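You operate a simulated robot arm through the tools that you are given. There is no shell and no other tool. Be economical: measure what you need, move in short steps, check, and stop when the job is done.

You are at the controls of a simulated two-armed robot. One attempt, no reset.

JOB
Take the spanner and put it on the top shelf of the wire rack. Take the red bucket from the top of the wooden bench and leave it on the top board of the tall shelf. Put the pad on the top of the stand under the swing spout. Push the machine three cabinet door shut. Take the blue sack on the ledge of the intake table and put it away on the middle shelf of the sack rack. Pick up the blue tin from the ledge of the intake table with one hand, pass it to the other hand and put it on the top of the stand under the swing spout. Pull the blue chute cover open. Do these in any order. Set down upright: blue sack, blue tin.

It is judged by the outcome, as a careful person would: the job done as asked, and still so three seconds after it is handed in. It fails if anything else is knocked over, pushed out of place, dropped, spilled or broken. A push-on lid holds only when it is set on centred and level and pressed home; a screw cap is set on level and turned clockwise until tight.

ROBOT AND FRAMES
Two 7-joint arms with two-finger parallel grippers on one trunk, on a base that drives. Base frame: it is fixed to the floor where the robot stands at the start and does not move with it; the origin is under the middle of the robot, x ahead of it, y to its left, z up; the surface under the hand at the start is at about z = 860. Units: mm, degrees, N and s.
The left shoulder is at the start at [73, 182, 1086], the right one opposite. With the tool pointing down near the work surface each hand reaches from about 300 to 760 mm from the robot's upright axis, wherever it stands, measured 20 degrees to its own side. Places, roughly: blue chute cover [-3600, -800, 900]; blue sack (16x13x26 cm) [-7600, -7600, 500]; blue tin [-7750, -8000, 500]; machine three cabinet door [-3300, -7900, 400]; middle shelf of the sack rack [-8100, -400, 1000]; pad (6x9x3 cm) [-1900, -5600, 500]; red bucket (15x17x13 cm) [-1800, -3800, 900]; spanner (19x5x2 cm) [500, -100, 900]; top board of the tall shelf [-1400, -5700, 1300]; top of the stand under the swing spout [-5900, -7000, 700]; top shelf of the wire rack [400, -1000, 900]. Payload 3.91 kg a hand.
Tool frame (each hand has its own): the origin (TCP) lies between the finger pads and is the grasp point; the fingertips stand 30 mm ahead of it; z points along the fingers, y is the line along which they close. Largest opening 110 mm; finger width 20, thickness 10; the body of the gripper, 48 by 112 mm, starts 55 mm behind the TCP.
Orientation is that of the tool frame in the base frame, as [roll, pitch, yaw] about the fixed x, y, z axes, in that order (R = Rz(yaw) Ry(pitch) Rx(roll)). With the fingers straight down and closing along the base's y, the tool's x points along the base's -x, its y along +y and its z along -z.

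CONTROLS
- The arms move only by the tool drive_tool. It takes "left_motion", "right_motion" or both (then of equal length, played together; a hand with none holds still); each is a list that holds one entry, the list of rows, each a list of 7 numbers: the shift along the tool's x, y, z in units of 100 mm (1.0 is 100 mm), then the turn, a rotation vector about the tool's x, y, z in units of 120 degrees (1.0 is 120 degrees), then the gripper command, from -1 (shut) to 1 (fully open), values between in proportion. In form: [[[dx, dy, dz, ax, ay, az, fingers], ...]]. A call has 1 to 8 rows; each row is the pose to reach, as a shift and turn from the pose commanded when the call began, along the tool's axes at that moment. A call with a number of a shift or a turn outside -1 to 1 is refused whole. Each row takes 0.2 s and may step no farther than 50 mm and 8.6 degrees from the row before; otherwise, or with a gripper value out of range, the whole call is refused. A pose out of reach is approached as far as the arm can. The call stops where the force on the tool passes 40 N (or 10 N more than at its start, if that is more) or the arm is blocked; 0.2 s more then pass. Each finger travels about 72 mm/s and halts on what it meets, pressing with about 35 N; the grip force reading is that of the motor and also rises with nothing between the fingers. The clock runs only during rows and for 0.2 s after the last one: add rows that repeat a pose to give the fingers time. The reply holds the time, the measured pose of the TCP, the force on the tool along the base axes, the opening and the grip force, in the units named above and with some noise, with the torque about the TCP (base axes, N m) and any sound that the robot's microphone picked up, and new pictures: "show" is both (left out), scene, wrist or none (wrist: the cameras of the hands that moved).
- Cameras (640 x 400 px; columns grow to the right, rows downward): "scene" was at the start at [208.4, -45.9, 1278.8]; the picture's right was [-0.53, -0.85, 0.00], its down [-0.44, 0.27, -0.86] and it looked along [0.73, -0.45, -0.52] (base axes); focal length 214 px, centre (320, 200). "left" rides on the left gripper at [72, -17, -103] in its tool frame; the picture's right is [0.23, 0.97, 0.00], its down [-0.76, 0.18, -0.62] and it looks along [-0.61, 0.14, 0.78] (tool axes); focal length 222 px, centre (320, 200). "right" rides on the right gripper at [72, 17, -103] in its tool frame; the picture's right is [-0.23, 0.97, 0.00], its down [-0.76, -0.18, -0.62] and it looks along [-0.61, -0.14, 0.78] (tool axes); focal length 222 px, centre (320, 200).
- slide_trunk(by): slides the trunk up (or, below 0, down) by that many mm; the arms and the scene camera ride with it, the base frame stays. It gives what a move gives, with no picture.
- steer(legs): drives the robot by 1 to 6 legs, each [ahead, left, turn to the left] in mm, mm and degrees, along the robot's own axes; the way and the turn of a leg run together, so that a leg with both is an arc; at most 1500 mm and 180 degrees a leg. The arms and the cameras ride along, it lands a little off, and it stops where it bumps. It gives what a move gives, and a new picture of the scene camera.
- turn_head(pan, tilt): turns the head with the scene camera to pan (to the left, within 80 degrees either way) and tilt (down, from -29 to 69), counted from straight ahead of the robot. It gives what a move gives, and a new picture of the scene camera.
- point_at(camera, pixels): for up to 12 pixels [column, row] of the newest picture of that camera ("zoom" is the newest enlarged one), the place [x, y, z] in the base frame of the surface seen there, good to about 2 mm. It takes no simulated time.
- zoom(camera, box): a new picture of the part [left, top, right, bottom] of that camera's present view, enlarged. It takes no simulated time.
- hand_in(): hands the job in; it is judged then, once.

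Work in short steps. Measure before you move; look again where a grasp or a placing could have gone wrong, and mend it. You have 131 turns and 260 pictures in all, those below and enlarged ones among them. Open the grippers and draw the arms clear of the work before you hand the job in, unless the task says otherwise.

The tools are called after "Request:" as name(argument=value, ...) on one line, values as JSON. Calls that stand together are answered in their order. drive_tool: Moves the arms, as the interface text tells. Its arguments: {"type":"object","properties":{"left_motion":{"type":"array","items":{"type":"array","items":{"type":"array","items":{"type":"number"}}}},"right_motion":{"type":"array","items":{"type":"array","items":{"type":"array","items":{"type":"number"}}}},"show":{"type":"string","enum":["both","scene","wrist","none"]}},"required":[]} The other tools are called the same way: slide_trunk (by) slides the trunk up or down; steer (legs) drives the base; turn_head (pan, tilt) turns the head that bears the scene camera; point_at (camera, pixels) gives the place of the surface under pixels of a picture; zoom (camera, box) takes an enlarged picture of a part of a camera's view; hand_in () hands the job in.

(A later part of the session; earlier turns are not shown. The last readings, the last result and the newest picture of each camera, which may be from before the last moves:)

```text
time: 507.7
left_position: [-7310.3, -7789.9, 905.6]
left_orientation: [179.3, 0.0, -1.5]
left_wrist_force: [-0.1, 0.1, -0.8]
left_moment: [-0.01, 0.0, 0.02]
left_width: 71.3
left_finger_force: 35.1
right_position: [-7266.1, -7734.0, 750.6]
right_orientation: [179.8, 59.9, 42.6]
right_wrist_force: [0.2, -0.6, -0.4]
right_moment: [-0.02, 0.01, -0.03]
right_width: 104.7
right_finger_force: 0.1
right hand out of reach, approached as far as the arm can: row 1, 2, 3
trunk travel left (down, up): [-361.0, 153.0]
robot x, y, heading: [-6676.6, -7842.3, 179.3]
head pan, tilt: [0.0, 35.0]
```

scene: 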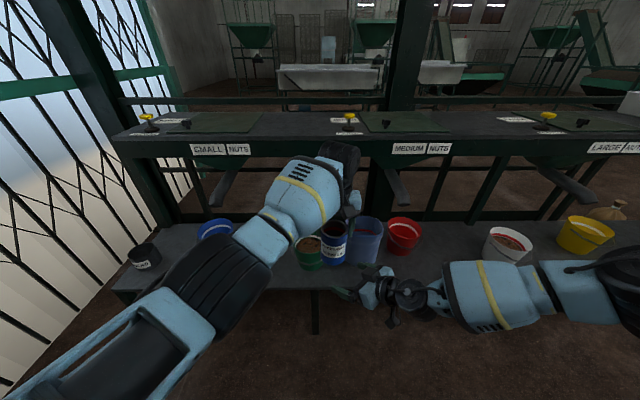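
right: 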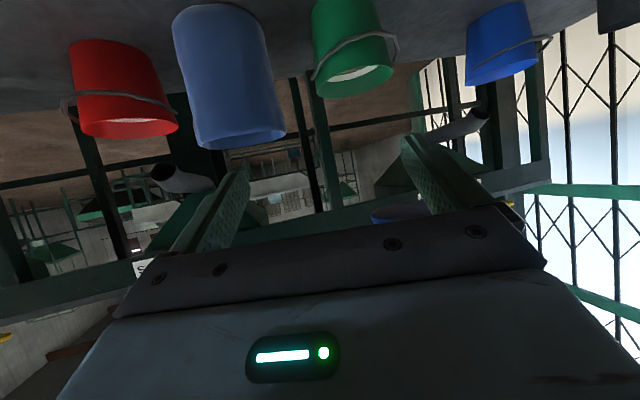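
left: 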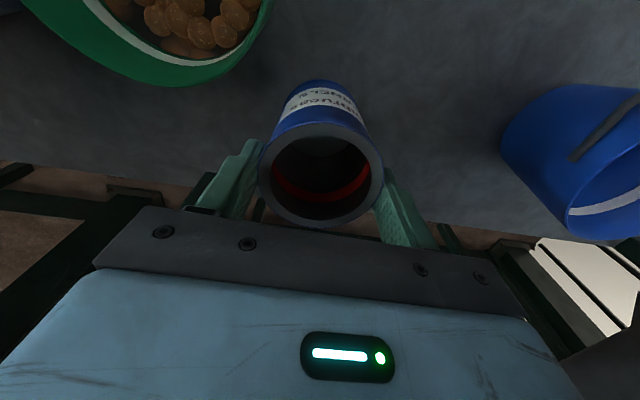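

The right hand now points at the tin's line; instead of forcing it, I bring the tin to it: left moves (+35,+48) then down 98 mm between the right fingers.

Request:
drive_tool(left_motion=[[[0.17, -0.24, 0, 0, 0, 0, -1], [0.35, -0.48, 0, 0, 0, 0, -1], [0.35, -0.48, 0, 0, 0, 0, -1]]], show="scene")

Request:
zoom(camera="scene", box=[260, 150, 440, 330])

```text
time: 508.7
left_position: [-7288.6, -7766.2, 903.2]
left_orientation: [179.1, 0.0, 1.0]
left_wrist_force: [0.0, -0.4, -0.6]
left_moment: [0.01, -0.01, -0.02]
left_width: 71.5
left_finger_force: 34.9
right_position: [-7266.6, -7734.5, 752.2]
right_orientation: [179.8, 60.0, 42.6]
right_wrist_force: [-0.7, -0.7, 0.5]
right_moment: [-0.05, 0.01, -0.01]
right_width: 104.6
right_finger_force: 0.1
trunk travel left (down, up): [-361.0, 153.0]
robot x, y, heading: [-6677.1, -7838.3, 179.4]
head pan, tilt: [0.0, 35.0]
stopped in row 3 (left hand): the arm was blocked; the commanded pose is now the measured one
```

scene: 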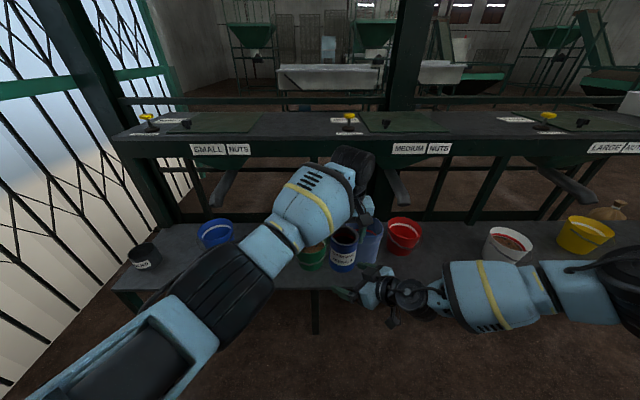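

```text
2.22 times, centred on (350, 240) of scene
```

zoom: 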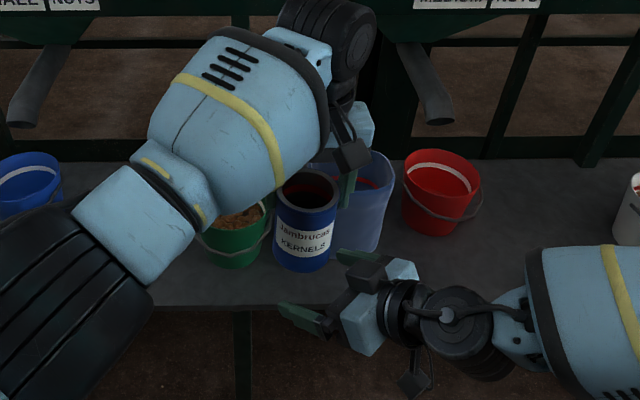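

Left is at its limit, with the tin 38 mm ahead of the right TCP. I lower the tin 95 mm into the right jaw, then nudge the right hand forward 26 mm.

Request:
drive_tool(left_motion=[[[0, 0, 0.3, 0, 0, 0, -1], [0, 0, 0.6, 0, 0, 0, -1], [0, 0, 0.94, 0, 0, 0, -1], [0, 0, 0.94, 0, 0, 0, -1]]], show="none")

Request:
drive_tool(right_motion=[[[-0.07, 0.05, 0.12, 0, 0, 0, 0.9], [-0.13, 0.09, 0.225, 0, 0, 0, 0.9], [-0.13, 0.09, 0.225, 0, 0, 0, 0.9]]], show="both")

```text
time: 509.9
left_position: [-7304.3, -7791.5, 806.1]
left_orientation: [178.4, 0.2, 2.8]
left_wrist_force: [0.7, 0.5, -0.8]
left_moment: [-0.01, 0.0, -0.01]
left_width: 71.4
left_finger_force: 35.5
right_position: [-7265.2, -7734.8, 751.2]
right_orientation: [179.9, 60.0, 42.6]
right_wrist_force: [-0.6, -0.3, -0.2]
right_moment: [-0.02, -0.01, -0.02]
right_width: 104.6
right_finger_force: 0.0
trunk travel left (down, up): [-361.0, 153.0]
robot x, y, heading: [-6675.9, -7835.8, 179.3]
head pan, tilt: [0.0, 35.0]
stopped in row 4 (left hand): the arm was blocked; the commanded pose is now the measured one
```

```text
time: 510.7
left_position: [-7303.5, -7792.0, 807.0]
left_orientation: [178.5, 0.4, 2.9]
left_wrist_force: [0.3, 0.7, -0.4]
left_moment: [0.0, 0.02, 0.0]
left_width: 71.3
left_finger_force: 35.0
right_position: [-7271.8, -7743.7, 765.3]
right_orientation: [179.8, 60.1, 42.5]
right_wrist_force: [0.4, 0.3, 0.1]
right_moment: [0.04, 0.0, 0.01]
right_width: 104.6
right_finger_force: 0.1
right hand out of reach, approached as far as the arm can: row 1, 2, 3
trunk travel left (down, up): [-361.0, 153.0]
robot x, y, heading: [-6676.7, -7837.1, 179.3]
head pan, tilt: [0.0, 35.0]
```

scene: 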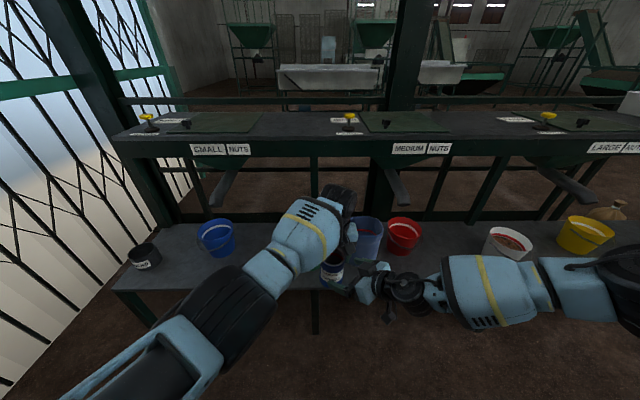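
right: 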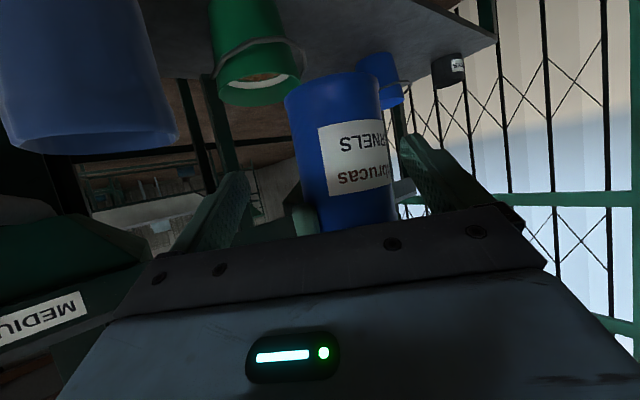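

Tin is 56 mm ahead of the right TCP. Yawing the left hand +20° should free its inward reach; I bring the tin (+24,+41) toward the right jaw, 12 mm up.

Request:
drive_tool(left_motion=[[[0, 0, -0.06, 0, 0, -0.055, -1], [0, 0, -0.12, 0, 0, -0.11, -1], [0.05, -0.1, -0.12, 0, 0, -0.167, -1], [0.12, -0.22, -0.12, 0, 0, -0.167, -1], [0.24, -0.41, -0.12, 0, 0, -0.167, -1], [0.24, -0.41, -0.12, 0, 0, -0.167, -1]]], show="wrist")

Request:
zoom(camera="right", box=[160, 40, 480, 240])

```text
time: 512.3
left_position: [-7298.2, -7779.4, 813.6]
left_orientation: [178.2, 1.2, 25.8]
left_wrist_force: [-0.1, -0.2, -1.4]
left_moment: [0.02, -0.01, 0.0]
left_width: 71.2
left_finger_force: 34.8
right_position: [-7271.4, -7744.1, 765.1]
right_orientation: [179.8, 60.0, 42.5]
right_wrist_force: [0.4, -1.3, 0.2]
right_moment: [0.01, -0.02, 0.0]
right_width: 104.5
right_finger_force: 0.1
trunk travel left (down, up): [-361.0, 153.0]
robot x, y, heading: [-6678.7, -7835.4, 179.2]
head pan, tilt: [0.0, 35.0]
stopped in row 6 (left hand): the arm was blocked; the commanded pose is now the measured one
```

left: 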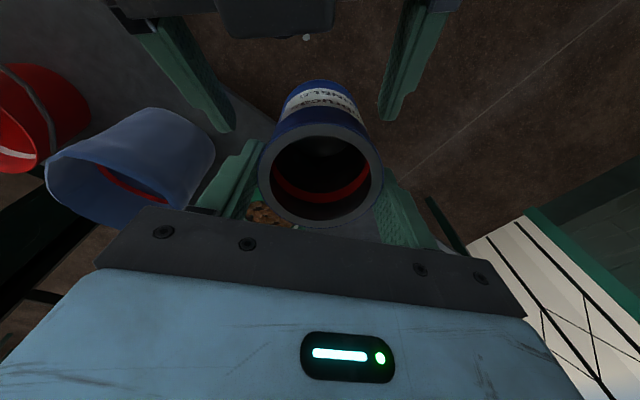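

```text
2.00 times, centred on (320, 140) of right
```

zoom: 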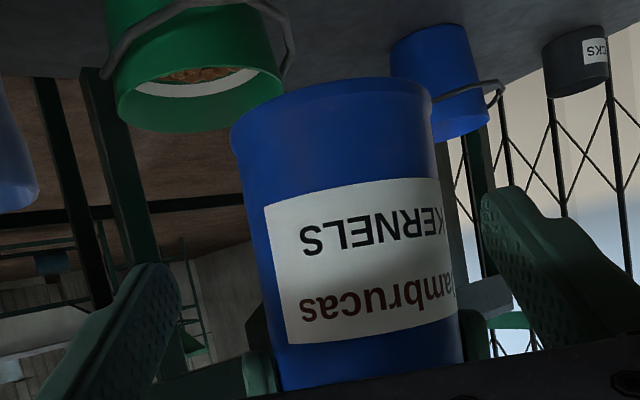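

Only ~26–30 mm short. I yaw the right hand a further 25° (relaxing the arm) and move it onto the tin.

Request:
drive_tool(right_motion=[[[0, -0.02, 0, -0.06, 0, -0.035, 0.9], [0, -0.02, 0, -0.12, 0, -0.07, 0.9], [-0.02, 0, 0.04, -0.18, 0, -0.104, 0.9], [-0.08, 0.01, 0.14, -0.18, 0, -0.104, 0.9], [-0.148, 0.01, 0.257, -0.18, 0, -0.104, 0.9], [-0.148, 0.01, 0.257, -0.18, 0, -0.104, 0.9]]], show="wrist")

```text
time: 513.1
left_position: [-7296.2, -7785.5, 812.3]
left_orientation: [176.5, 1.3, 26.1]
left_wrist_force: [0.8, -4.7, 0.0]
left_moment: [-0.23, -0.07, 0.0]
left_width: 69.3
left_finger_force: 34.8
right_position: [-7240.7, -7751.1, 762.9]
right_orientation: [178.2, 58.4, 59.5]
right_wrist_force: [0.1, 4.4, -1.2]
right_moment: [0.03, -0.03, -0.29]
right_width: 105.9
right_finger_force: 1.5
right hand out of reach, approached as far as the arm can: row 2, 3
trunk travel left (down, up): [-361.0, 153.0]
robot x, y, heading: [-6679.0, -7837.3, 179.5]
head pan, tilt: [0.0, 35.0]
stopped in row 3 (left hand): the force on the tool passed its limit at 57 N (the readings are from after the stop); the commanded pose is now the measured one
```

right: 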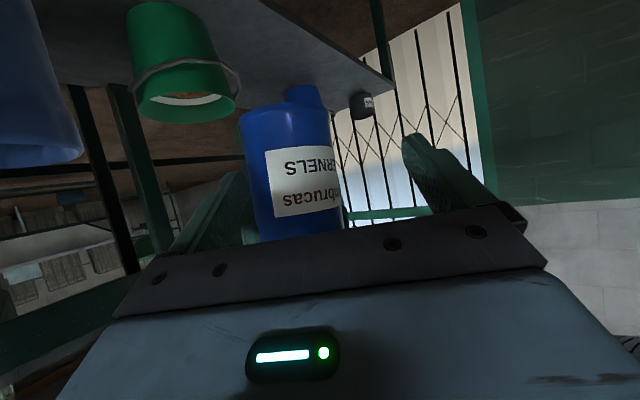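

A right finger brushed the tin. I shift the right hand 30 mm sideways (tool -y), then forward 42 mm.

Request:
drive_tool(right_motion=[[[0, -0.15, 0, 0, 0, 0, 0.95], [0, -0.3, 0, 0, 0, 0, 0.95], [-0.07, -0.3, 0.12, 0, 0, 0, 0.95], [-0.14, -0.3, 0.24, 0, 0, 0, 0.95], [-0.21, -0.3, 0.364, 0, 0, 0, 0.95], [-0.21, -0.3, 0.364, 0, 0, 0, 0.95]]], show="wrist")

Request:
zoom(camera="scene", box=[280, 200, 420, 320])

```text
time: 514.5
left_position: [-7296.9, -7785.6, 813.8]
left_orientation: [176.5, 1.3, 26.2]
left_wrist_force: [5.1, -23.6, 17.4]
left_moment: [-0.12, 0.01, 0.22]
left_width: 69.0
left_finger_force: 35.0
right_position: [-7257.8, -7766.4, 772.6]
right_orientation: [178.2, 57.8, 58.9]
right_wrist_force: [-4.2, 23.0, -17.9]
right_moment: [-0.45, -0.92, -1.23]
right_width: 110.0
right_finger_force: 3.1
right hand out of reach, approached as far as the arm can: row 1, 2, 3, 4, 5, 6
trunk travel left (down, up): [-361.0, 153.0]
robot x, y, heading: [-6681.8, -7832.6, 179.4]
head pan, tilt: [0.0, 35.0]
```

right: 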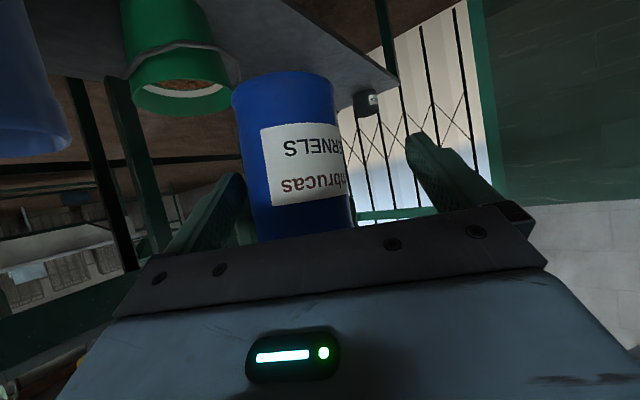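

```text
3.33 times, centred on (350, 260) of scene
```

zoom: 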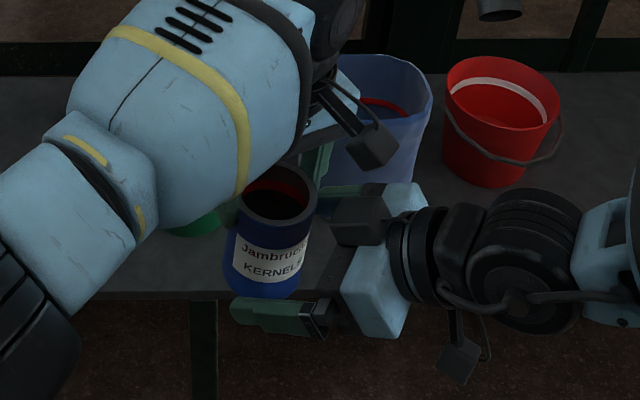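

The tin needs to come toward the robot: I move the left hand (+20,-12) then (+10,+17), which centres the tin between the right fingers.

Request:
drive_tool(left_motion=[[[0.065, 0.1, 0, 0, 0, 0, -1], [0.13, 0.2, 0, 0, 0, 0, -1], [0.21, 0.15, 0, 0, 0, 0, -1], [0.3, 0.09, 0, 0, 0, 0, -1], [0.34, 0.06, 0, 0, 0, 0, -1], [0.34, 0.06, 0, 0, 0, 0, -1]]], show="none")

Request:
zoom(camera="scene", box=[280, 200, 420, 320])

Request:
zoom(camera="right", box=[160, 40, 480, 240])

```text
time: 515.9
left_position: [-7263.0, -7773.1, 811.3]
left_orientation: [176.7, 1.2, 25.9]
left_wrist_force: [0.4, -0.1, -0.9]
left_moment: [0.0, -0.02, 0.0]
left_width: 69.2
left_finger_force: 35.0
right_position: [-7257.6, -7771.8, 778.3]
right_orientation: [178.6, 58.4, 59.6]
right_wrist_force: [-0.8, 0.0, -0.3]
right_moment: [0.0, 0.01, 0.02]
right_width: 107.3
right_finger_force: 0.1
trunk travel left (down, up): [-361.0, 153.0]
robot x, y, heading: [-6676.6, -7837.5, 179.2]
head pan, tilt: [0.0, 35.0]
```

```text
3.33 times, centred on (350, 260) of scene
```

zoom: 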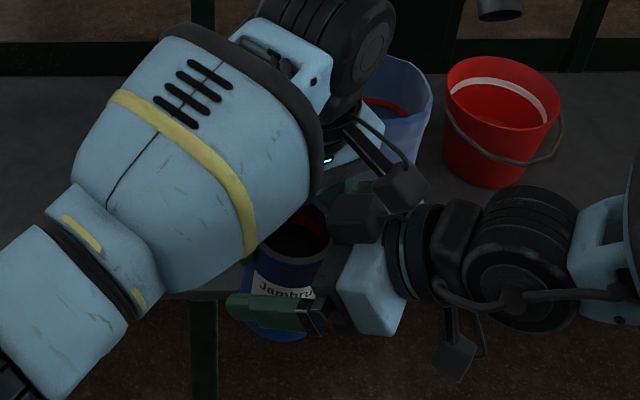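

```text
2.00 times, centred on (320, 140) of right
```

zoom: 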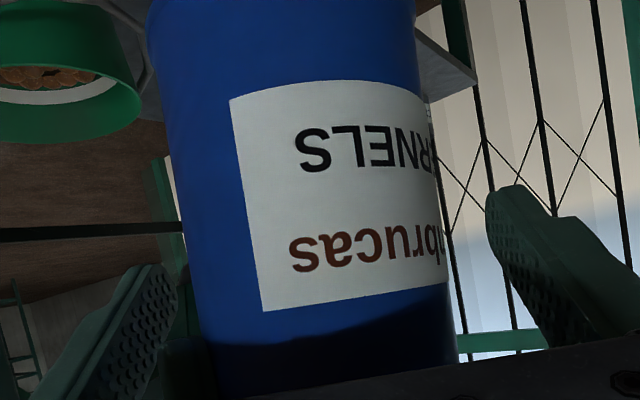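

The tin is now centred in the right jaw. I raise the tin 15 mm, close the right gripper on its lower part, then open the left and lift it away.

Request:
drive_tool(left_motion=[[[0, 0, -0.08, 0, 0, 0, -1], [0, 0, -0.15, 0, 0, 0, -1], [0, 0, -0.15, 0, 0, 0, -1], [0, 0, -0.15, 0, 0, 0, -1], [0, 0, -0.15, 0, 0, 0, -1]]], right_motion=[[[0, 0, 0, 0, 0, 0, 0.95], [0, 0, 0, 0, 0, 0, 0.6], [0, 0, 0, 0, 0, 0, -1], [0, 0, 0, 0, 0, 0, -1], [0, 0, 0, 0, 0, 0, -1]]], show="none")

Request:
drive_tool(left_motion=[[[0, 0, 0, 0, 0, 0, 0.5], [0, 0, 0, 0, 0, 0, 0.8], [0, 0, -0.3, 0, 0, 0, 0.8], [0, 0, -0.7, 0, 0, 0, 0.8], [0, 0, -1, 0, 0, 0, 0.8]]], show="scene")

Request:
zoom(camera="scene", box=[280, 180, 420, 320])

```text
time: 517.1
left_position: [-7262.6, -7771.9, 825.8]
left_orientation: [176.4, 1.0, 25.9]
left_wrist_force: [25.7, -12.1, -6.4]
left_moment: [-0.27, -0.46, -1.08]
left_width: 68.3
left_finger_force: 34.9
right_position: [-7260.3, -7768.2, 778.9]
right_orientation: [179.0, 58.7, 59.6]
right_wrist_force: [-25.7, 12.1, 4.7]
right_moment: [-0.3, -0.76, 0.9]
right_width: 80.9
right_finger_force: 35.1
trunk travel left (down, up): [-361.0, 153.0]
robot x, y, heading: [-6678.4, -7836.4, 179.4]
head pan, tilt: [0.0, 35.0]
```

```text
time: 517.7
left_position: [-7261.7, -7775.9, 825.8]
left_orientation: [175.7, 0.7, 26.0]
left_wrist_force: [14.7, -13.9, 8.1]
left_moment: [0.05, -0.28, -0.22]
left_width: 89.4
left_finger_force: 0.1
right_position: [-7264.9, -7762.4, 777.3]
right_orientation: [179.4, 58.2, 59.1]
right_wrist_force: [-16.0, 13.3, -7.7]
right_moment: [-0.54, -0.41, 0.05]
right_width: 78.6
right_finger_force: 34.8
trunk travel left (down, up): [-361.0, 153.0]
robot x, y, heading: [-6677.7, -7838.3, 179.2]
head pan, tilt: [0.0, 35.0]
stopped in row 2 (left hand): the force on the tool passed its limit at 43 N (the readings are from after the stop); the commanded pose is now the measured one
```

scene: 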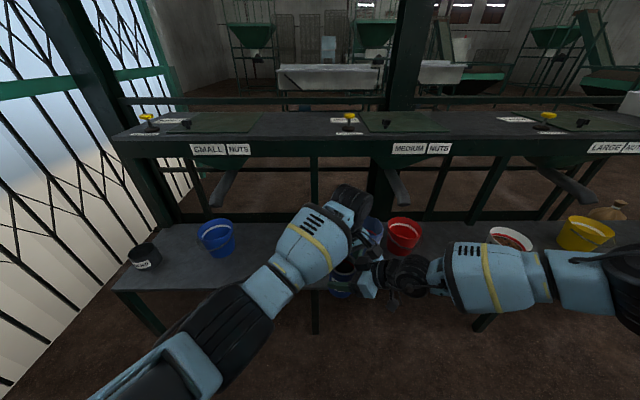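

```text
2.86 times, centred on (350, 250) of scene
```

zoom: 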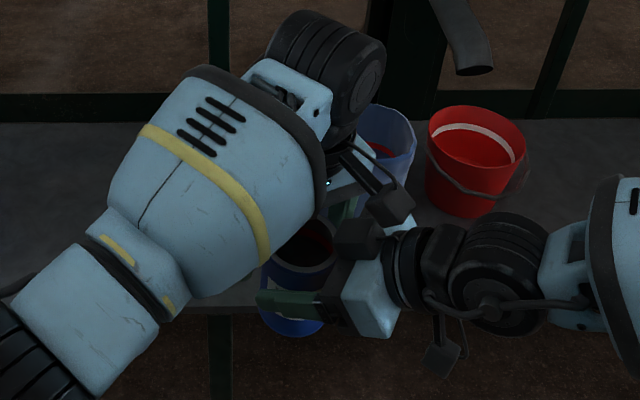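

The right hand holds at ~79 mm and the left is open (89 mm). I lift the left hand clear and inspect the tin.

Request:
drive_tool(left_motion=[[[0, 0, -0.15, 0, 0, 0, 0.9], [0, 0, -0.4, 0, 0, 0, 0.9], [0, 0, -0.7, 0, 0, 0, 0.9], [0, 0, -1, 0, 0, 0, 0.9]]], right_motion=[[[0, 0, 0, 0, 0, 0, -1], [0, 0, 0, 0, 0, 0, -1], [0, 0, 0, 0, 0, 0, -1], [0, 0, 0, 0, 0, 0, -1]]], show="wrist")

Request:
zoom(camera="scene", box=[280, 180, 420, 320])

```text
time: 518.2
left_position: [-7262.5, -7780.8, 839.8]
left_orientation: [174.4, 0.4, 26.7]
left_wrist_force: [9.1, -6.1, 5.4]
left_moment: [0.21, -0.27, -0.17]
left_width: 99.6
left_finger_force: 0.1
right_position: [-7269.6, -7764.5, 787.0]
right_orientation: [-179.3, 59.5, 60.3]
right_wrist_force: [-9.7, 6.0, -5.2]
right_moment: [-0.44, -0.2, 0.09]
right_width: 75.5
right_finger_force: 35.1
trunk travel left (down, up): [-361.0, 153.0]
robot x, y, heading: [-6674.2, -7838.4, 179.1]
head pan, tilt: [0.0, 35.0]
stopped in row 2 (left hand): the force on the tool passed its limit at 51 N (the readings are from after the stop); the commanded pose is now the measured one
```

right: 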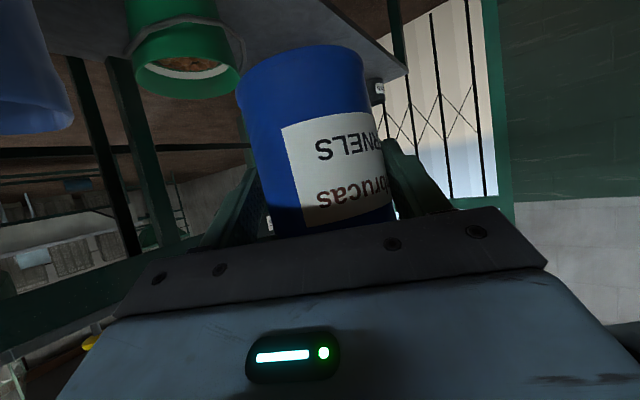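
left: 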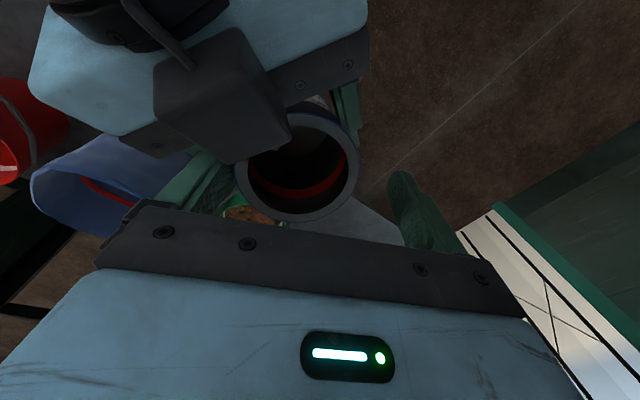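

```text
2.86 times, centred on (350, 250) of scene
```

zoom: 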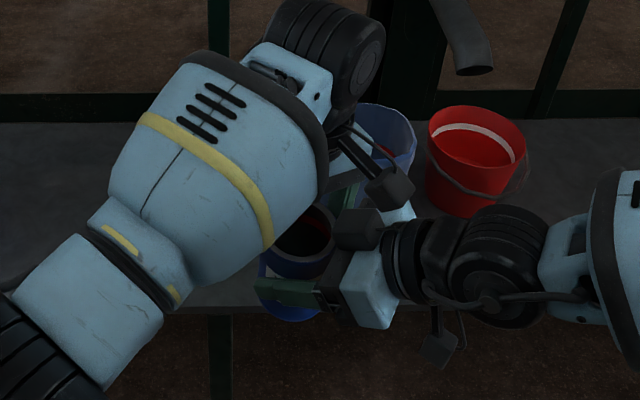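

The left's north finger rubs the tin; I shift the left 8 mm north first, then lift.

Request:
drive_tool(left_motion=[[[0, -0.08, 0, 0, 0, 0, 1], [0, -0.08, 0, 0, 0, 0, 1], [0, -0.08, -0.2, 0, 0, 0, 1], [0, -0.08, -0.5, 0, 0, 0, 1], [0, -0.08, -1, 0, 0, 0, 1]]], show="scene")

Request:
zoom(camera="scene", box=[280, 180, 420, 320])

```text
time: 518.6
left_position: [-7264.8, -7777.7, 837.9]
left_orientation: [174.1, -0.4, 26.2]
left_wrist_force: [14.4, -1.6, 6.7]
left_moment: [0.23, -0.2, -0.64]
left_width: 105.9
left_finger_force: 0.1
right_position: [-7272.5, -7759.4, 783.2]
right_orientation: [-179.4, 58.9, 59.6]
right_wrist_force: [-14.9, 1.8, -7.5]
right_moment: [-0.13, -0.52, 0.39]
right_width: 75.5
right_finger_force: 34.7
trunk travel left (down, up): [-361.0, 153.0]
robot x, y, heading: [-6677.0, -7836.4, 179.1]
head pan, tilt: [0.0, 35.0]
stopped in row 1 (left hand): the force on the tool passed its limit at 62 N (the readings are from after the stop); the commanded pose is now the measured one
```

scene: 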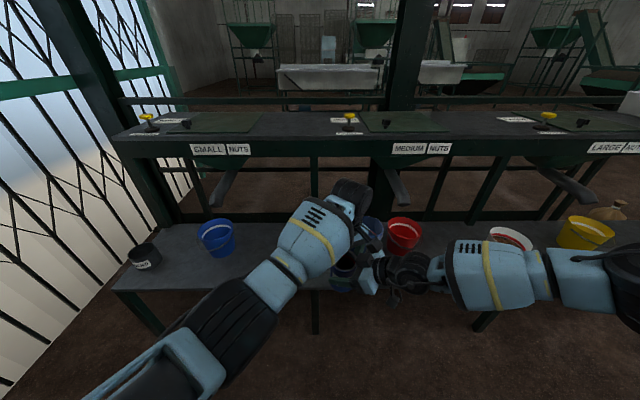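

```text
2.86 times, centred on (350, 250) of scene
```

zoom: 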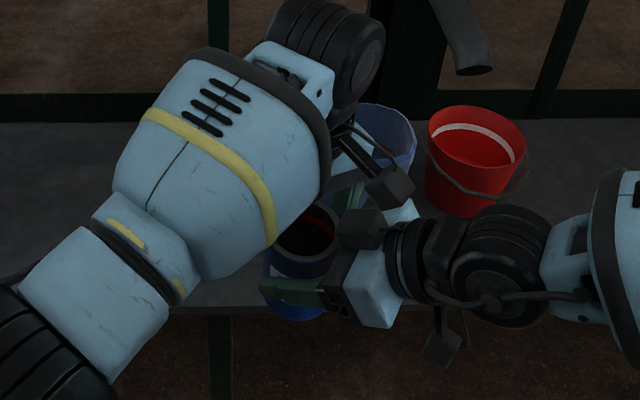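

The widening finger is pressing on the right gripper. I narrow the left to ~86 mm and lift straight up.

Request:
drive_tool(left_motion=[[[0, 0, 0, 0, 0, 0, 0.55], [0, 0, 0, 0, 0, 0, 0.55], [0, 0, -0.2, 0, 0, 0, 0.55], [0, 0, -0.5, 0, 0, 0, 0.55], [0, 0, -1, 0, 0, 0, 0.55], [0, 0, -1, 0, 0, 0, 0.55]]], show="scene")

Request:
zoom(camera="scene", box=[280, 180, 420, 320])

```text
time: 520.0
left_position: [-7271.4, -7777.8, 934.5]
left_orientation: [173.9, -0.4, 27.3]
left_wrist_force: [0.4, 2.2, 0.3]
left_moment: [0.01, 0.01, 0.0]
left_width: 85.0
left_finger_force: 0.1
right_position: [-7270.7, -7760.5, 782.3]
right_orientation: [-179.5, 59.0, 59.6]
right_wrist_force: [-0.2, -0.2, -0.1]
right_moment: [0.01, 0.0, 0.03]
right_width: 70.0
right_finger_force: 35.7
trunk travel left (down, up): [-361.0, 153.0]
robot x, y, heading: [-6676.5, -7835.4, 179.1]
head pan, tilt: [0.0, 35.0]
```

scene: 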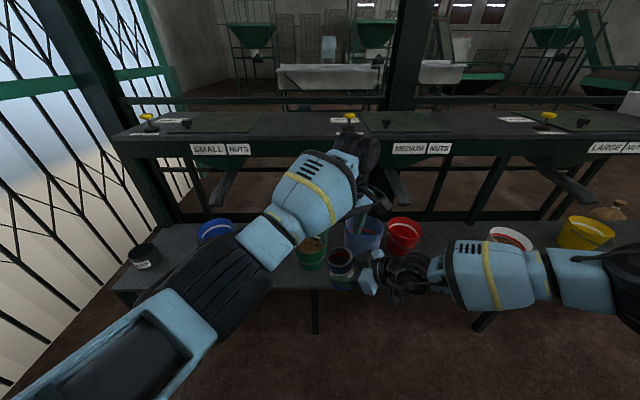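

```text
2.86 times, centred on (350, 250) of scene
```

zoom: 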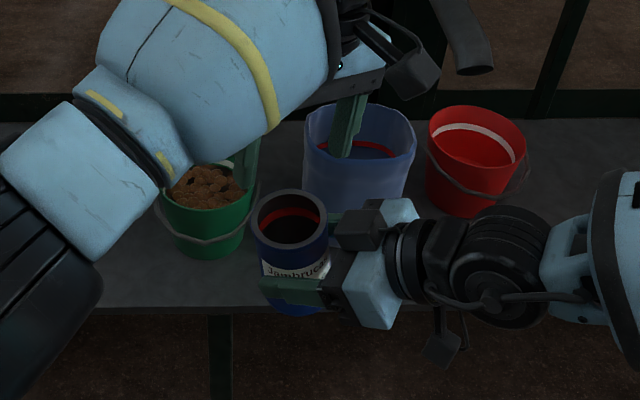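

The tin is in the right hand (70 mm). I swing the right wrist back to straight-ahead while moving it right and forward, draw the left back, then drive to the stand facing east.

Request:
drive_tool(right_motion=[[[0.14, -0.17, -0.25, 0, 0, 0, -1], [0.28, -0.34, -0.5, 0, 0, 0, -1], [0.43, -0.506, -0.746, 0, 0, 0, -1], [0.43, -0.506, -0.746, 0, 0, 0, -1]]], left_motion=[[[0, 0, -0.5, 0, 0, 0, 0], [0.04, 0.33, -0.5, 0, 0, 0, 0], [0.08, 0.7, -0.5, 0, 0, 0, 0], [0.12, 1, -0.5, 0, 0, 0, 0]]], show="none")

Request:
drive_tool(right_motion=[[[0.05, -0.06, -0.09, 0.053, 0, 0.032, -1], [0.11, -0.13, -0.19, 0.107, 0, 0.064, -1], [0.16, -0.19, -0.28, 0.16, 0, 0.097, -1], [0.21, -0.25, -0.37, 0.214, 0, 0.129, -1], [0.27, -0.32, -0.47, 0.267, 0, 0.161, -1], [0.32, -0.38, -0.56, 0.321, 0, 0.193, -1], [0.38, -0.44, -0.65, 0.374, 0, 0.225, -1], [0.43, -0.506, -0.746, 0.428, 0, 0.2575, -1]]], left_motion=[[[0, 0, -0.1, 0, 0, 0, 0], [0.02, 0.15, -0.2, 0, 0, 0, 0], [0.04, 0.3, -0.3, 0, 0, 0, 0], [0.06, 0.45, -0.4, 0, 0, 0, 0], [0.08, 0.6, -0.5, 0, 0, 0, 0], [0.1, 0.75, -0.5, 0, 0, 0, 0], [0.12, 0.9, -0.5, 0, 0, 0, 0], [0.12, 1, -0.5, 0, 0, 0, 0]]], show="none")

Request:
drive_tool(right_motion=[[[-0.17, 0, 0.29, 0, 0, 0, -1], [-0.34, 0, 0.58, 0, 0, 0, -1], [-0.5, 0, 0.866, 0, 0, 0, -1], [-0.5, 0, 0.866, 0, 0, 0, -1]]], left_motion=[[[0.3, 0.2, 0, 0, 0, 0, 0], [0.6, 0.4, 0, 0, 0, 0, 0], [0.8, 0.5, 0, 0, 0, 0, 0], [0.8, 0.5, 0, 0, 0, 0, 0]]], show="scene")

Request:
steer(legs=[[0, -1268, 1], [190, 0, 0], [0, 0, -179]])

```text
time: 521.0
left_position: [-7215.5, -7849.4, 995.7]
left_orientation: [174.4, -0.2, 26.3]
left_wrist_force: [0.4, -0.5, -0.5]
left_moment: [0.0, 0.01, 0.01]
left_width: 54.9
left_finger_force: 0.0
right_position: [-7269.3, -7664.1, 788.3]
right_orientation: [-179.4, 59.0, 59.9]
right_wrist_force: [-0.1, 0.5, -0.3]
right_moment: [-0.02, 0.01, -0.02]
right_width: 70.5
right_finger_force: 34.6
right hand out of reach, approached as far as the arm can: row 1, 2
trunk travel left (down, up): [-361.0, 153.0]
robot x, y, heading: [-6677.9, -7837.0, 179.3]
head pan, tilt: [0.0, 35.0]
```

```text
time: 522.8
left_position: [-7164.7, -7928.5, 1054.9]
left_orientation: [174.3, -0.2, 26.4]
left_wrist_force: [0.3, -0.3, -0.2]
left_moment: [0.02, 0.01, -0.01]
left_width: 55.1
left_finger_force: 0.0
right_position: [-7255.7, -7509.9, 766.1]
right_orientation: [177.9, 60.4, -0.5]
right_wrist_force: [0.6, -1.6, -1.1]
right_moment: [-0.02, 0.01, -0.03]
right_width: 70.0
right_finger_force: 35.0
right hand out of reach, approached as far as the arm can: row 2, 3, 7, 8
trunk travel left (down, up): [-361.0, 153.0]
robot x, y, heading: [-6676.5, -7840.3, 179.4]
head pan, tilt: [0.0, 35.0]
```

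```text
time: 523.8
left_position: [-7071.3, -7934.6, 1062.8]
left_orientation: [174.3, -0.2, 26.4]
left_wrist_force: [0.3, 0.9, -1.5]
left_moment: [-0.01, -0.03, 0.01]
left_width: 54.6
left_finger_force: 0.0
right_position: [-7350.0, -7481.9, 751.0]
right_orientation: [178.6, 59.9, -0.3]
right_wrist_force: [0.2, 0.3, -0.6]
right_moment: [0.01, -0.02, 0.0]
right_width: 69.5
right_finger_force: 35.1
right hand out of reach, approached as far as the arm can: row 1, 2, 3, 4
trunk travel left (down, up): [-361.0, 153.0]
robot x, y, heading: [-6681.0, -7837.3, 179.6]
head pan, tilt: [0.0, 35.0]
```

scene: 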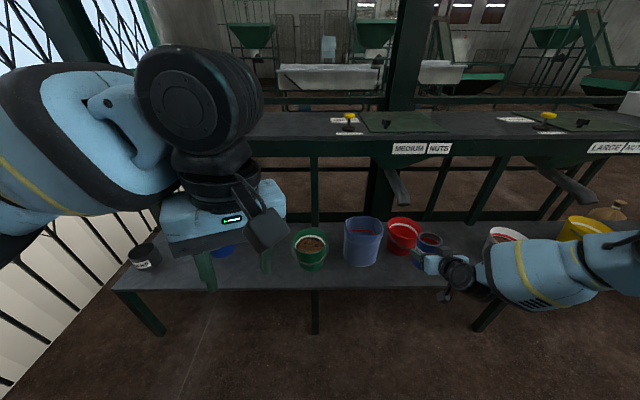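

```text
time: 543.6
left_position: [-6466.1, -6478.6, 1063.0]
left_orientation: [174.2, -0.1, -154.3]
left_wrist_force: [0.1, 0.6, -0.1]
left_moment: [-0.01, 0.01, 0.0]
left_width: 55.2
left_finger_force: 0.1
right_position: [-6192.1, -6935.1, 752.6]
right_orientation: [178.7, 60.1, 179.0]
right_wrist_force: [-0.4, -0.1, -0.4]
right_moment: [-0.01, 0.04, -0.01]
right_width: 69.6
right_finger_force: 35.1
trunk travel left (down, up): [-361.0, 153.0]
robot x, y, heading: [-6861.1, -6575.9, -1.1]
head pan, tilt: [0.0, 35.0]
```

scene: 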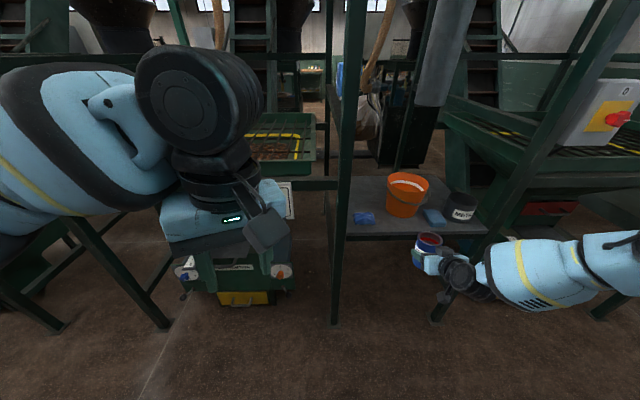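

Facing the stand with the tin. I raise the trunk 52 mm, shift 87 mm north, and measure the tin and free spot.

Request:
slide_trunk(by=52)

Request:
steer(legs=[[60, 87, 1.1]])

Request:
point_at(camera="scene", pixels=[[415, 240], [440, 245], [428, 235], [428, 262], [362, 217], [372, 212]])

Request:
zoom(camera="scene", box=[320, 150, 500, 310])

```text
time: 544.6
left_position: [-6464.7, -6478.8, 1115.3]
left_orientation: [174.3, -0.2, -154.3]
left_wrist_force: [-0.6, 1.2, -0.3]
left_moment: [-0.02, 0.01, -0.01]
left_width: 55.1
left_finger_force: 0.1
right_position: [-6192.1, -6935.5, 802.4]
right_orientation: [178.6, 59.9, 178.9]
right_wrist_force: [0.1, -0.2, -1.0]
right_moment: [0.0, -0.01, -0.03]
right_width: 69.7
right_finger_force: 35.1
trunk travel left (down, up): [-413.0, 101.0]
robot x, y, heading: [-6860.3, -6569.1, -1.3]
head pan, tilt: [0.0, 35.0]
```

```text
time: 546.0
left_position: [-6407.1, -6387.1, 1113.4]
left_orientation: [174.4, -0.2, -153.4]
left_wrist_force: [0.6, -0.7, -0.3]
left_moment: [-0.01, -0.02, 0.0]
left_width: 54.9
left_finger_force: 0.1
right_position: [-6124.2, -6839.4, 803.9]
right_orientation: [178.7, 60.0, -180.0]
right_wrist_force: [-0.8, 1.0, -0.1]
right_moment: [-0.01, 0.02, 0.03]
right_width: 69.4
right_finger_force: 34.7
trunk travel left (down, up): [-413.0, 101.0]
robot x, y, heading: [-6796.8, -6485.7, -0.1]
head pan, tilt: [0.0, 35.0]
```

scene: 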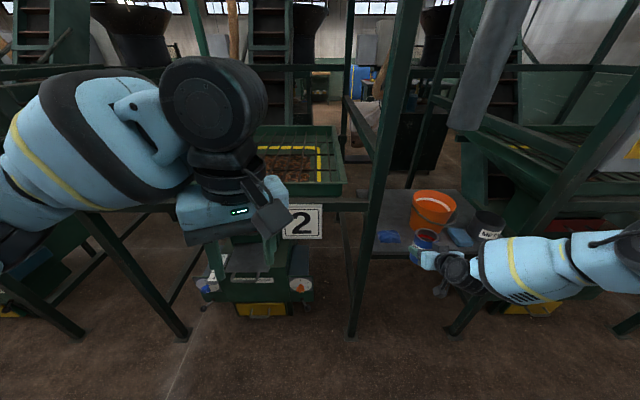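

```text
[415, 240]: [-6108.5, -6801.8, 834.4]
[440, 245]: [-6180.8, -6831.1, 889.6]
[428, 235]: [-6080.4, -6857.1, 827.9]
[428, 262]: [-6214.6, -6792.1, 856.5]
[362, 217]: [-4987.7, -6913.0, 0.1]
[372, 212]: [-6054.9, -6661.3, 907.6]
```

```text
2.50 times, centred on (410, 230) of scene
```

zoom: 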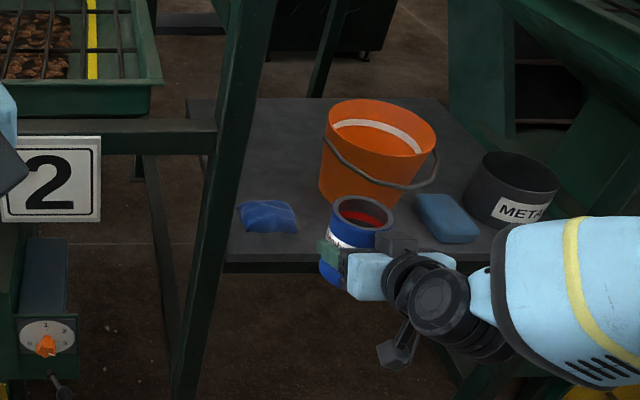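

Tin axis ≈(-6112,-6838), bottom ≈729. I raise 12 mm, drive 108 mm in and 15 mm right to the spot (-6004,-6853), and check.

Request:
slide_trunk(by=12)

Request:
steer(legs=[[108, -15, 0]])

Request:
zoom(camera="scene", box=[340, 170, 480, 300])

Request:
zoom(camera="right", box=[120, 20, 520, 270])

```text
time: 546.6
left_position: [-6406.0, -6386.3, 1126.0]
left_orientation: [174.3, -0.2, -153.4]
left_wrist_force: [-0.4, 0.6, 0.5]
left_moment: [0.04, 0.03, -0.02]
left_width: 55.1
left_finger_force: 0.0
right_position: [-6125.7, -6839.2, 815.1]
right_orientation: [178.7, 60.1, 179.9]
right_wrist_force: [-0.1, -0.1, -0.7]
right_moment: [-0.03, 0.01, 0.01]
right_width: 69.5
right_finger_force: 34.4
trunk travel left (down, up): [-425.0, 89.0]
robot x, y, heading: [-6797.7, -6486.4, -0.4]
head pan, tilt: [0.0, 35.0]
```

```text
time: 547.8
left_position: [-6297.3, -6403.4, 1125.9]
left_orientation: [174.4, -0.2, -153.5]
left_wrist_force: [-0.1, 0.0, -0.3]
left_moment: [-0.01, 0.04, 0.01]
left_width: 55.1
left_finger_force: 0.1
right_position: [-6016.4, -6855.0, 817.5]
right_orientation: [178.7, 60.1, -179.9]
right_wrist_force: [0.1, -0.9, -0.4]
right_moment: [0.03, 0.03, -0.03]
right_width: 69.4
right_finger_force: 35.2
trunk travel left (down, up): [-425.0, 89.0]
robot x, y, heading: [-6691.8, -6506.0, -0.5]
head pan, tilt: [0.0, 35.0]
```

scene: 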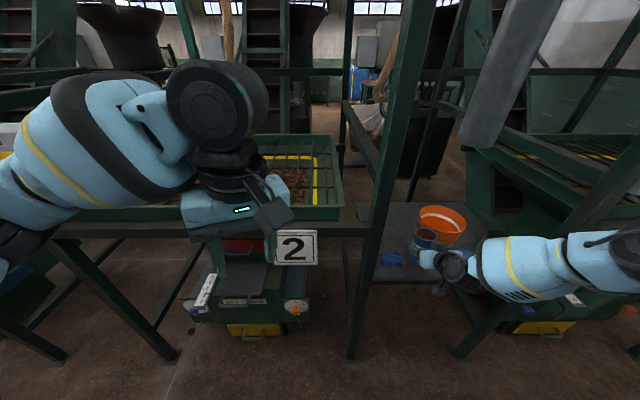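

```text
3.08 times, centred on (410, 235) of scene
```

zoom: 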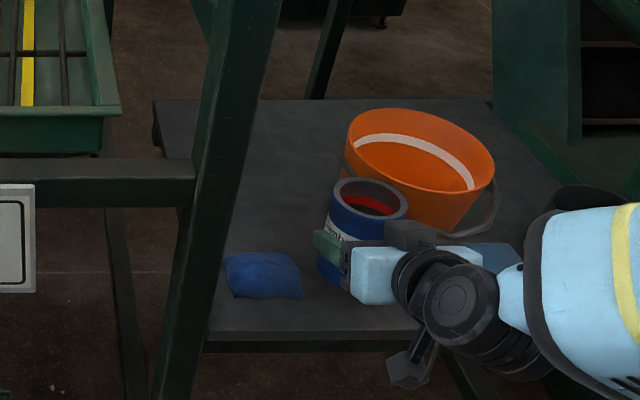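

```text
1.60 times, centred on (320, 145) of right
```

zoom: 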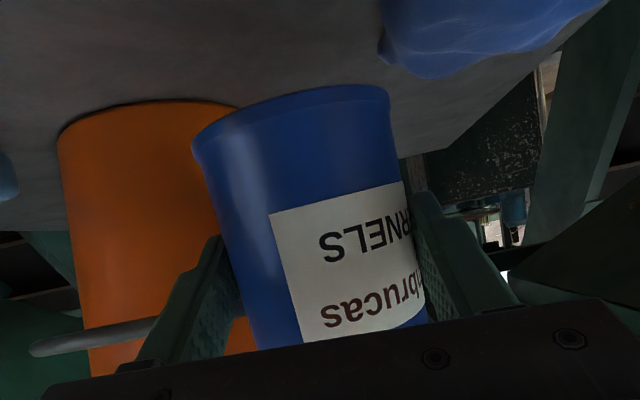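

The tin hangs over the free spot, clear of cloth and bucket. I lower 22 mm, open a little, and look.

Request:
slide_trunk(by=-21)

Request:
drive_tool(right_motion=[[[0, 0, 0, 0, 0, 0, 0.35], [0, 0, 0, 0, 0, 0, 0.5], [0, 0, 0, 0, 0, 0, 0.5]]], show="none")

Request:
steer(legs=[[-220, 0, 0]])

Request:
zoom(camera="scene", box=[330, 150, 500, 300])

```text
time: 548.5
left_position: [-6297.1, -6401.4, 1106.6]
left_orientation: [174.3, -0.1, -153.4]
left_wrist_force: [-0.7, -0.2, 0.4]
left_moment: [0.01, -0.02, -0.02]
left_width: 55.0
left_finger_force: 0.0
right_position: [-6016.3, -6854.9, 795.4]
right_orientation: [178.7, 60.0, 179.9]
right_wrist_force: [0.1, -0.1, -0.7]
right_moment: [-0.01, -0.02, 0.01]
right_width: 69.5
right_finger_force: 35.0
trunk travel left (down, up): [-404.0, 110.0]
robot x, y, heading: [-6691.8, -6505.6, -0.6]
head pan, tilt: [0.0, 35.0]
```

```text
time: 549.3
left_position: [-6299.1, -6402.1, 1106.6]
left_orientation: [174.4, -0.2, -153.4]
left_wrist_force: [-0.3, 1.0, 0.0]
left_moment: [0.03, -0.04, 0.0]
left_width: 55.1
left_finger_force: 0.1
right_position: [-6015.7, -6855.0, 793.8]
right_orientation: [178.7, 60.1, 180.0]
right_wrist_force: [0.5, -0.1, 0.2]
right_moment: [0.02, 0.0, -0.01]
right_width: 82.4
right_finger_force: 0.0
trunk travel left (down, up): [-404.0, 110.0]
robot x, y, heading: [-6690.9, -6506.2, -0.3]
head pan, tilt: [0.0, 35.0]
```

```text
time: 550.9
left_position: [-6511.9, -6401.8, 1106.3]
left_orientation: [174.4, -0.2, -153.6]
left_wrist_force: [-0.3, -0.1, 0.5]
left_moment: [-0.02, -0.02, -0.03]
left_width: 54.9
left_finger_force: 0.1
right_position: [-6232.8, -6854.1, 796.4]
right_orientation: [178.7, 60.0, 179.8]
right_wrist_force: [0.6, -0.3, 0.2]
right_moment: [0.0, -0.02, 0.01]
right_width: 82.5
right_finger_force: 0.1
trunk travel left (down, up): [-404.0, 110.0]
robot x, y, heading: [-6903.6, -6503.8, -0.4]
head pan, tilt: [0.0, 35.0]
```

scene: 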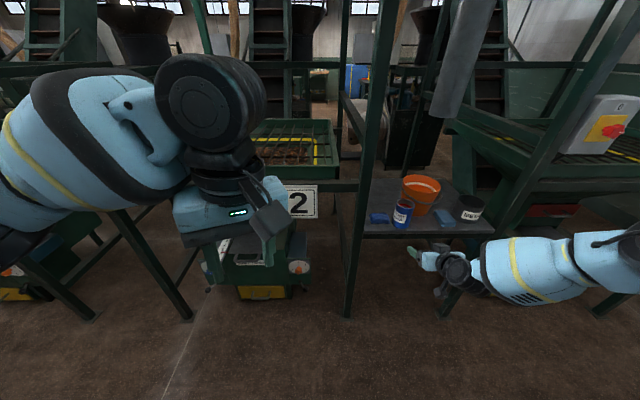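

```text
2.67 times, centred on (415, 225) of scene
```

zoom: 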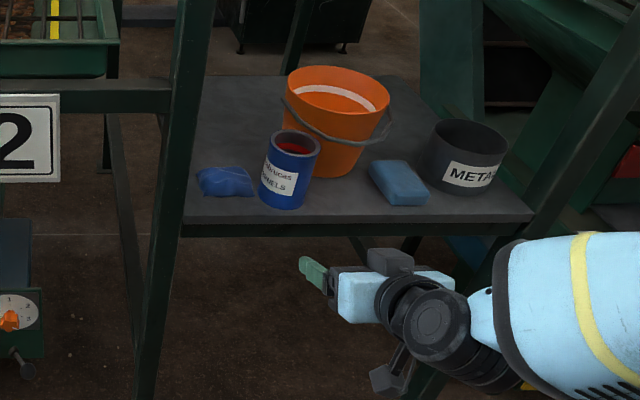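

The tin stands upright on the stand beside the pad. Ten turns remain for the sack: I turn west, drive to it and lower the right hand to rim height, then measure.

Request:
steer(legs=[[0, 0, 180.4], [-170, 0, 0], [0, 1500, 0], [0, 57, 0]])

Request:
slide_trunk(by=-110)

Request:
turn_head(pan=-15, tilt=35)

Request:
zoom(camera="scene", box=[220, 130, 460, 300])

```text
refused: 180.4 is not a number from -180 to 180
```

```text
time: 552.4
left_position: [-6512.5, -6401.8, 996.4]
left_orientation: [174.4, -0.3, -153.5]
left_wrist_force: [-0.8, -0.2, -0.8]
left_moment: [0.0, 0.03, -0.01]
left_width: 54.8
left_finger_force: 0.1
right_position: [-6230.5, -6854.7, 686.9]
right_orientation: [178.7, 60.1, 179.9]
right_wrist_force: [0.2, -0.4, 0.7]
right_moment: [-0.01, 0.04, 0.04]
right_width: 82.5
right_finger_force: 0.0
trunk travel left (down, up): [-294.0, 220.0]
robot x, y, heading: [-6906.2, -6501.8, -0.4]
head pan, tilt: [0.0, 35.0]
```

```text
time: 553.1
left_position: [-6511.0, -6402.3, 996.7]
left_orientation: [174.4, -0.2, -153.5]
left_wrist_force: [1.1, -0.1, 0.2]
left_moment: [0.03, 0.0, 0.03]
left_width: 55.2
left_finger_force: 0.0
right_position: [-6231.5, -6855.1, 685.5]
right_orientation: [178.8, 60.2, 179.9]
right_wrist_force: [0.0, 0.4, 0.4]
right_moment: [-0.05, -0.05, 0.02]
right_width: 82.6
right_finger_force: 0.2
trunk travel left (down, up): [-294.0, 220.0]
robot x, y, heading: [-6904.9, -6504.2, -0.7]
head pan, tilt: [-15.0, 35.0]
```

scene: 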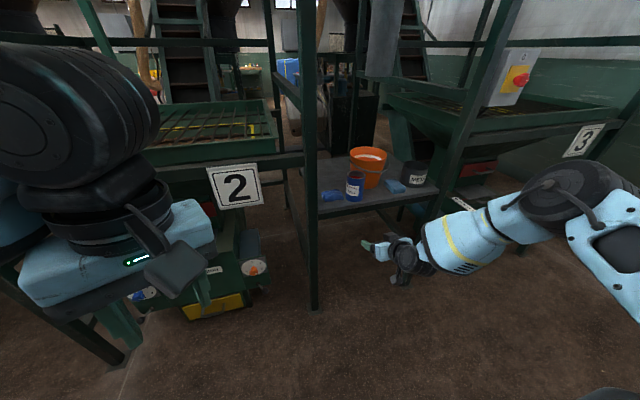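

```text
2.35 times, centred on (340, 215) of scene
```

zoom: 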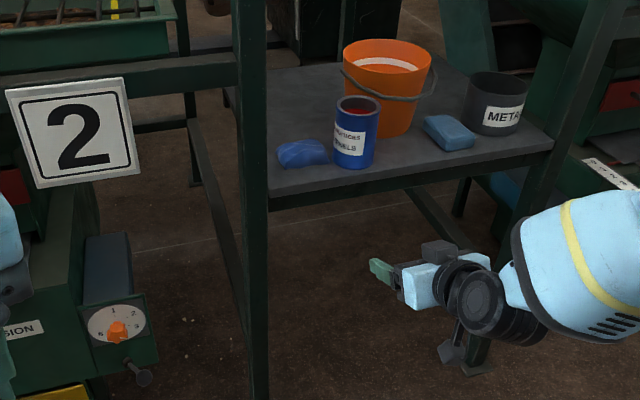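

The turn was refused (over 180°); I resend with 179.5° and measure on arrival.

Request:
steer(legs=[[0, 0, 90], [0, 0, 90], [-170, 0, 0], [0, 1500, 0], [0, 57, 0]])

Request:
zoom(camera="scene", box=[240, 130, 500, 310])

Request:
point_at(camera="scene", pixels=[[320, 180], [340, 180], [360, 180], [380, 180], [400, 180], [420, 180], [340, 200], [360, 200], [380, 200], [400, 200], [420, 200], [440, 200]])

```text
time: 575.6
left_position: [-7306.9, -8091.7, 994.7]
left_orientation: [174.3, -0.2, 19.1]
left_wrist_force: [-0.2, 0.3, 0.0]
left_moment: [0.0, -0.01, 0.0]
left_width: 55.0
left_finger_force: 0.1
right_position: [-7528.3, -7606.1, 685.5]
right_orientation: [178.8, 59.9, -7.5]
right_wrist_force: [0.4, -0.4, -0.4]
right_moment: [-0.02, -0.06, -0.01]
right_width: 82.3
right_finger_force: 0.0
trunk travel left (down, up): [-294.0, 220.0]
robot x, y, heading: [-6905.4, -8039.5, 172.2]
head pan, tilt: [-15.0, 35.0]
```

scene: 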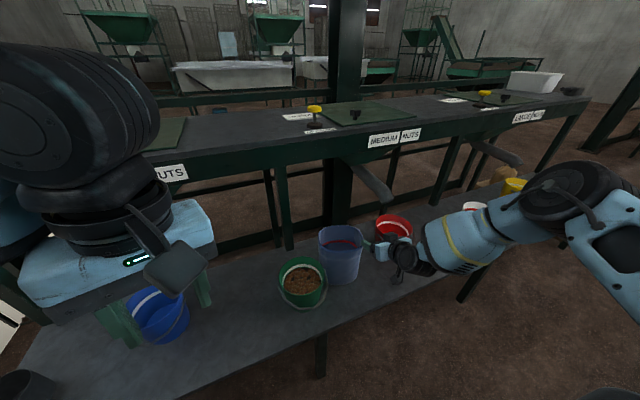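

```text
2.22 times, centred on (370, 220) of scene
```

zoom: 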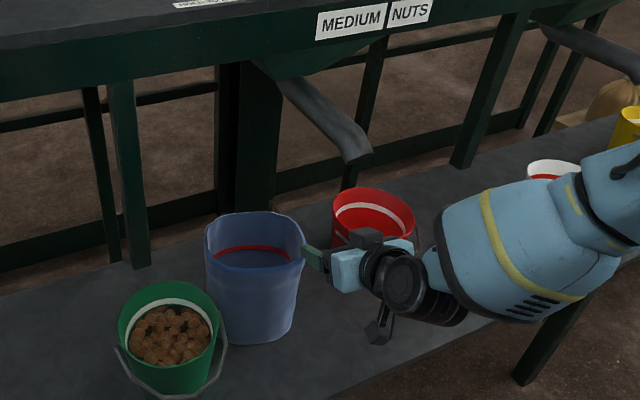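

```text
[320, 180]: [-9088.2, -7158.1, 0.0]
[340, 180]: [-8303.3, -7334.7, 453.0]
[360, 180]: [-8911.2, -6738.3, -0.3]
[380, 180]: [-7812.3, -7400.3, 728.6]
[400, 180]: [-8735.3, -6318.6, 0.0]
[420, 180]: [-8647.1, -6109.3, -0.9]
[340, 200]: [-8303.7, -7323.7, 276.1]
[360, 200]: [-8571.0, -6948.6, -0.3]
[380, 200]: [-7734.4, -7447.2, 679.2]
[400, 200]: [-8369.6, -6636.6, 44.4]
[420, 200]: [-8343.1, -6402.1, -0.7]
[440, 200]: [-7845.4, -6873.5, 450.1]
```

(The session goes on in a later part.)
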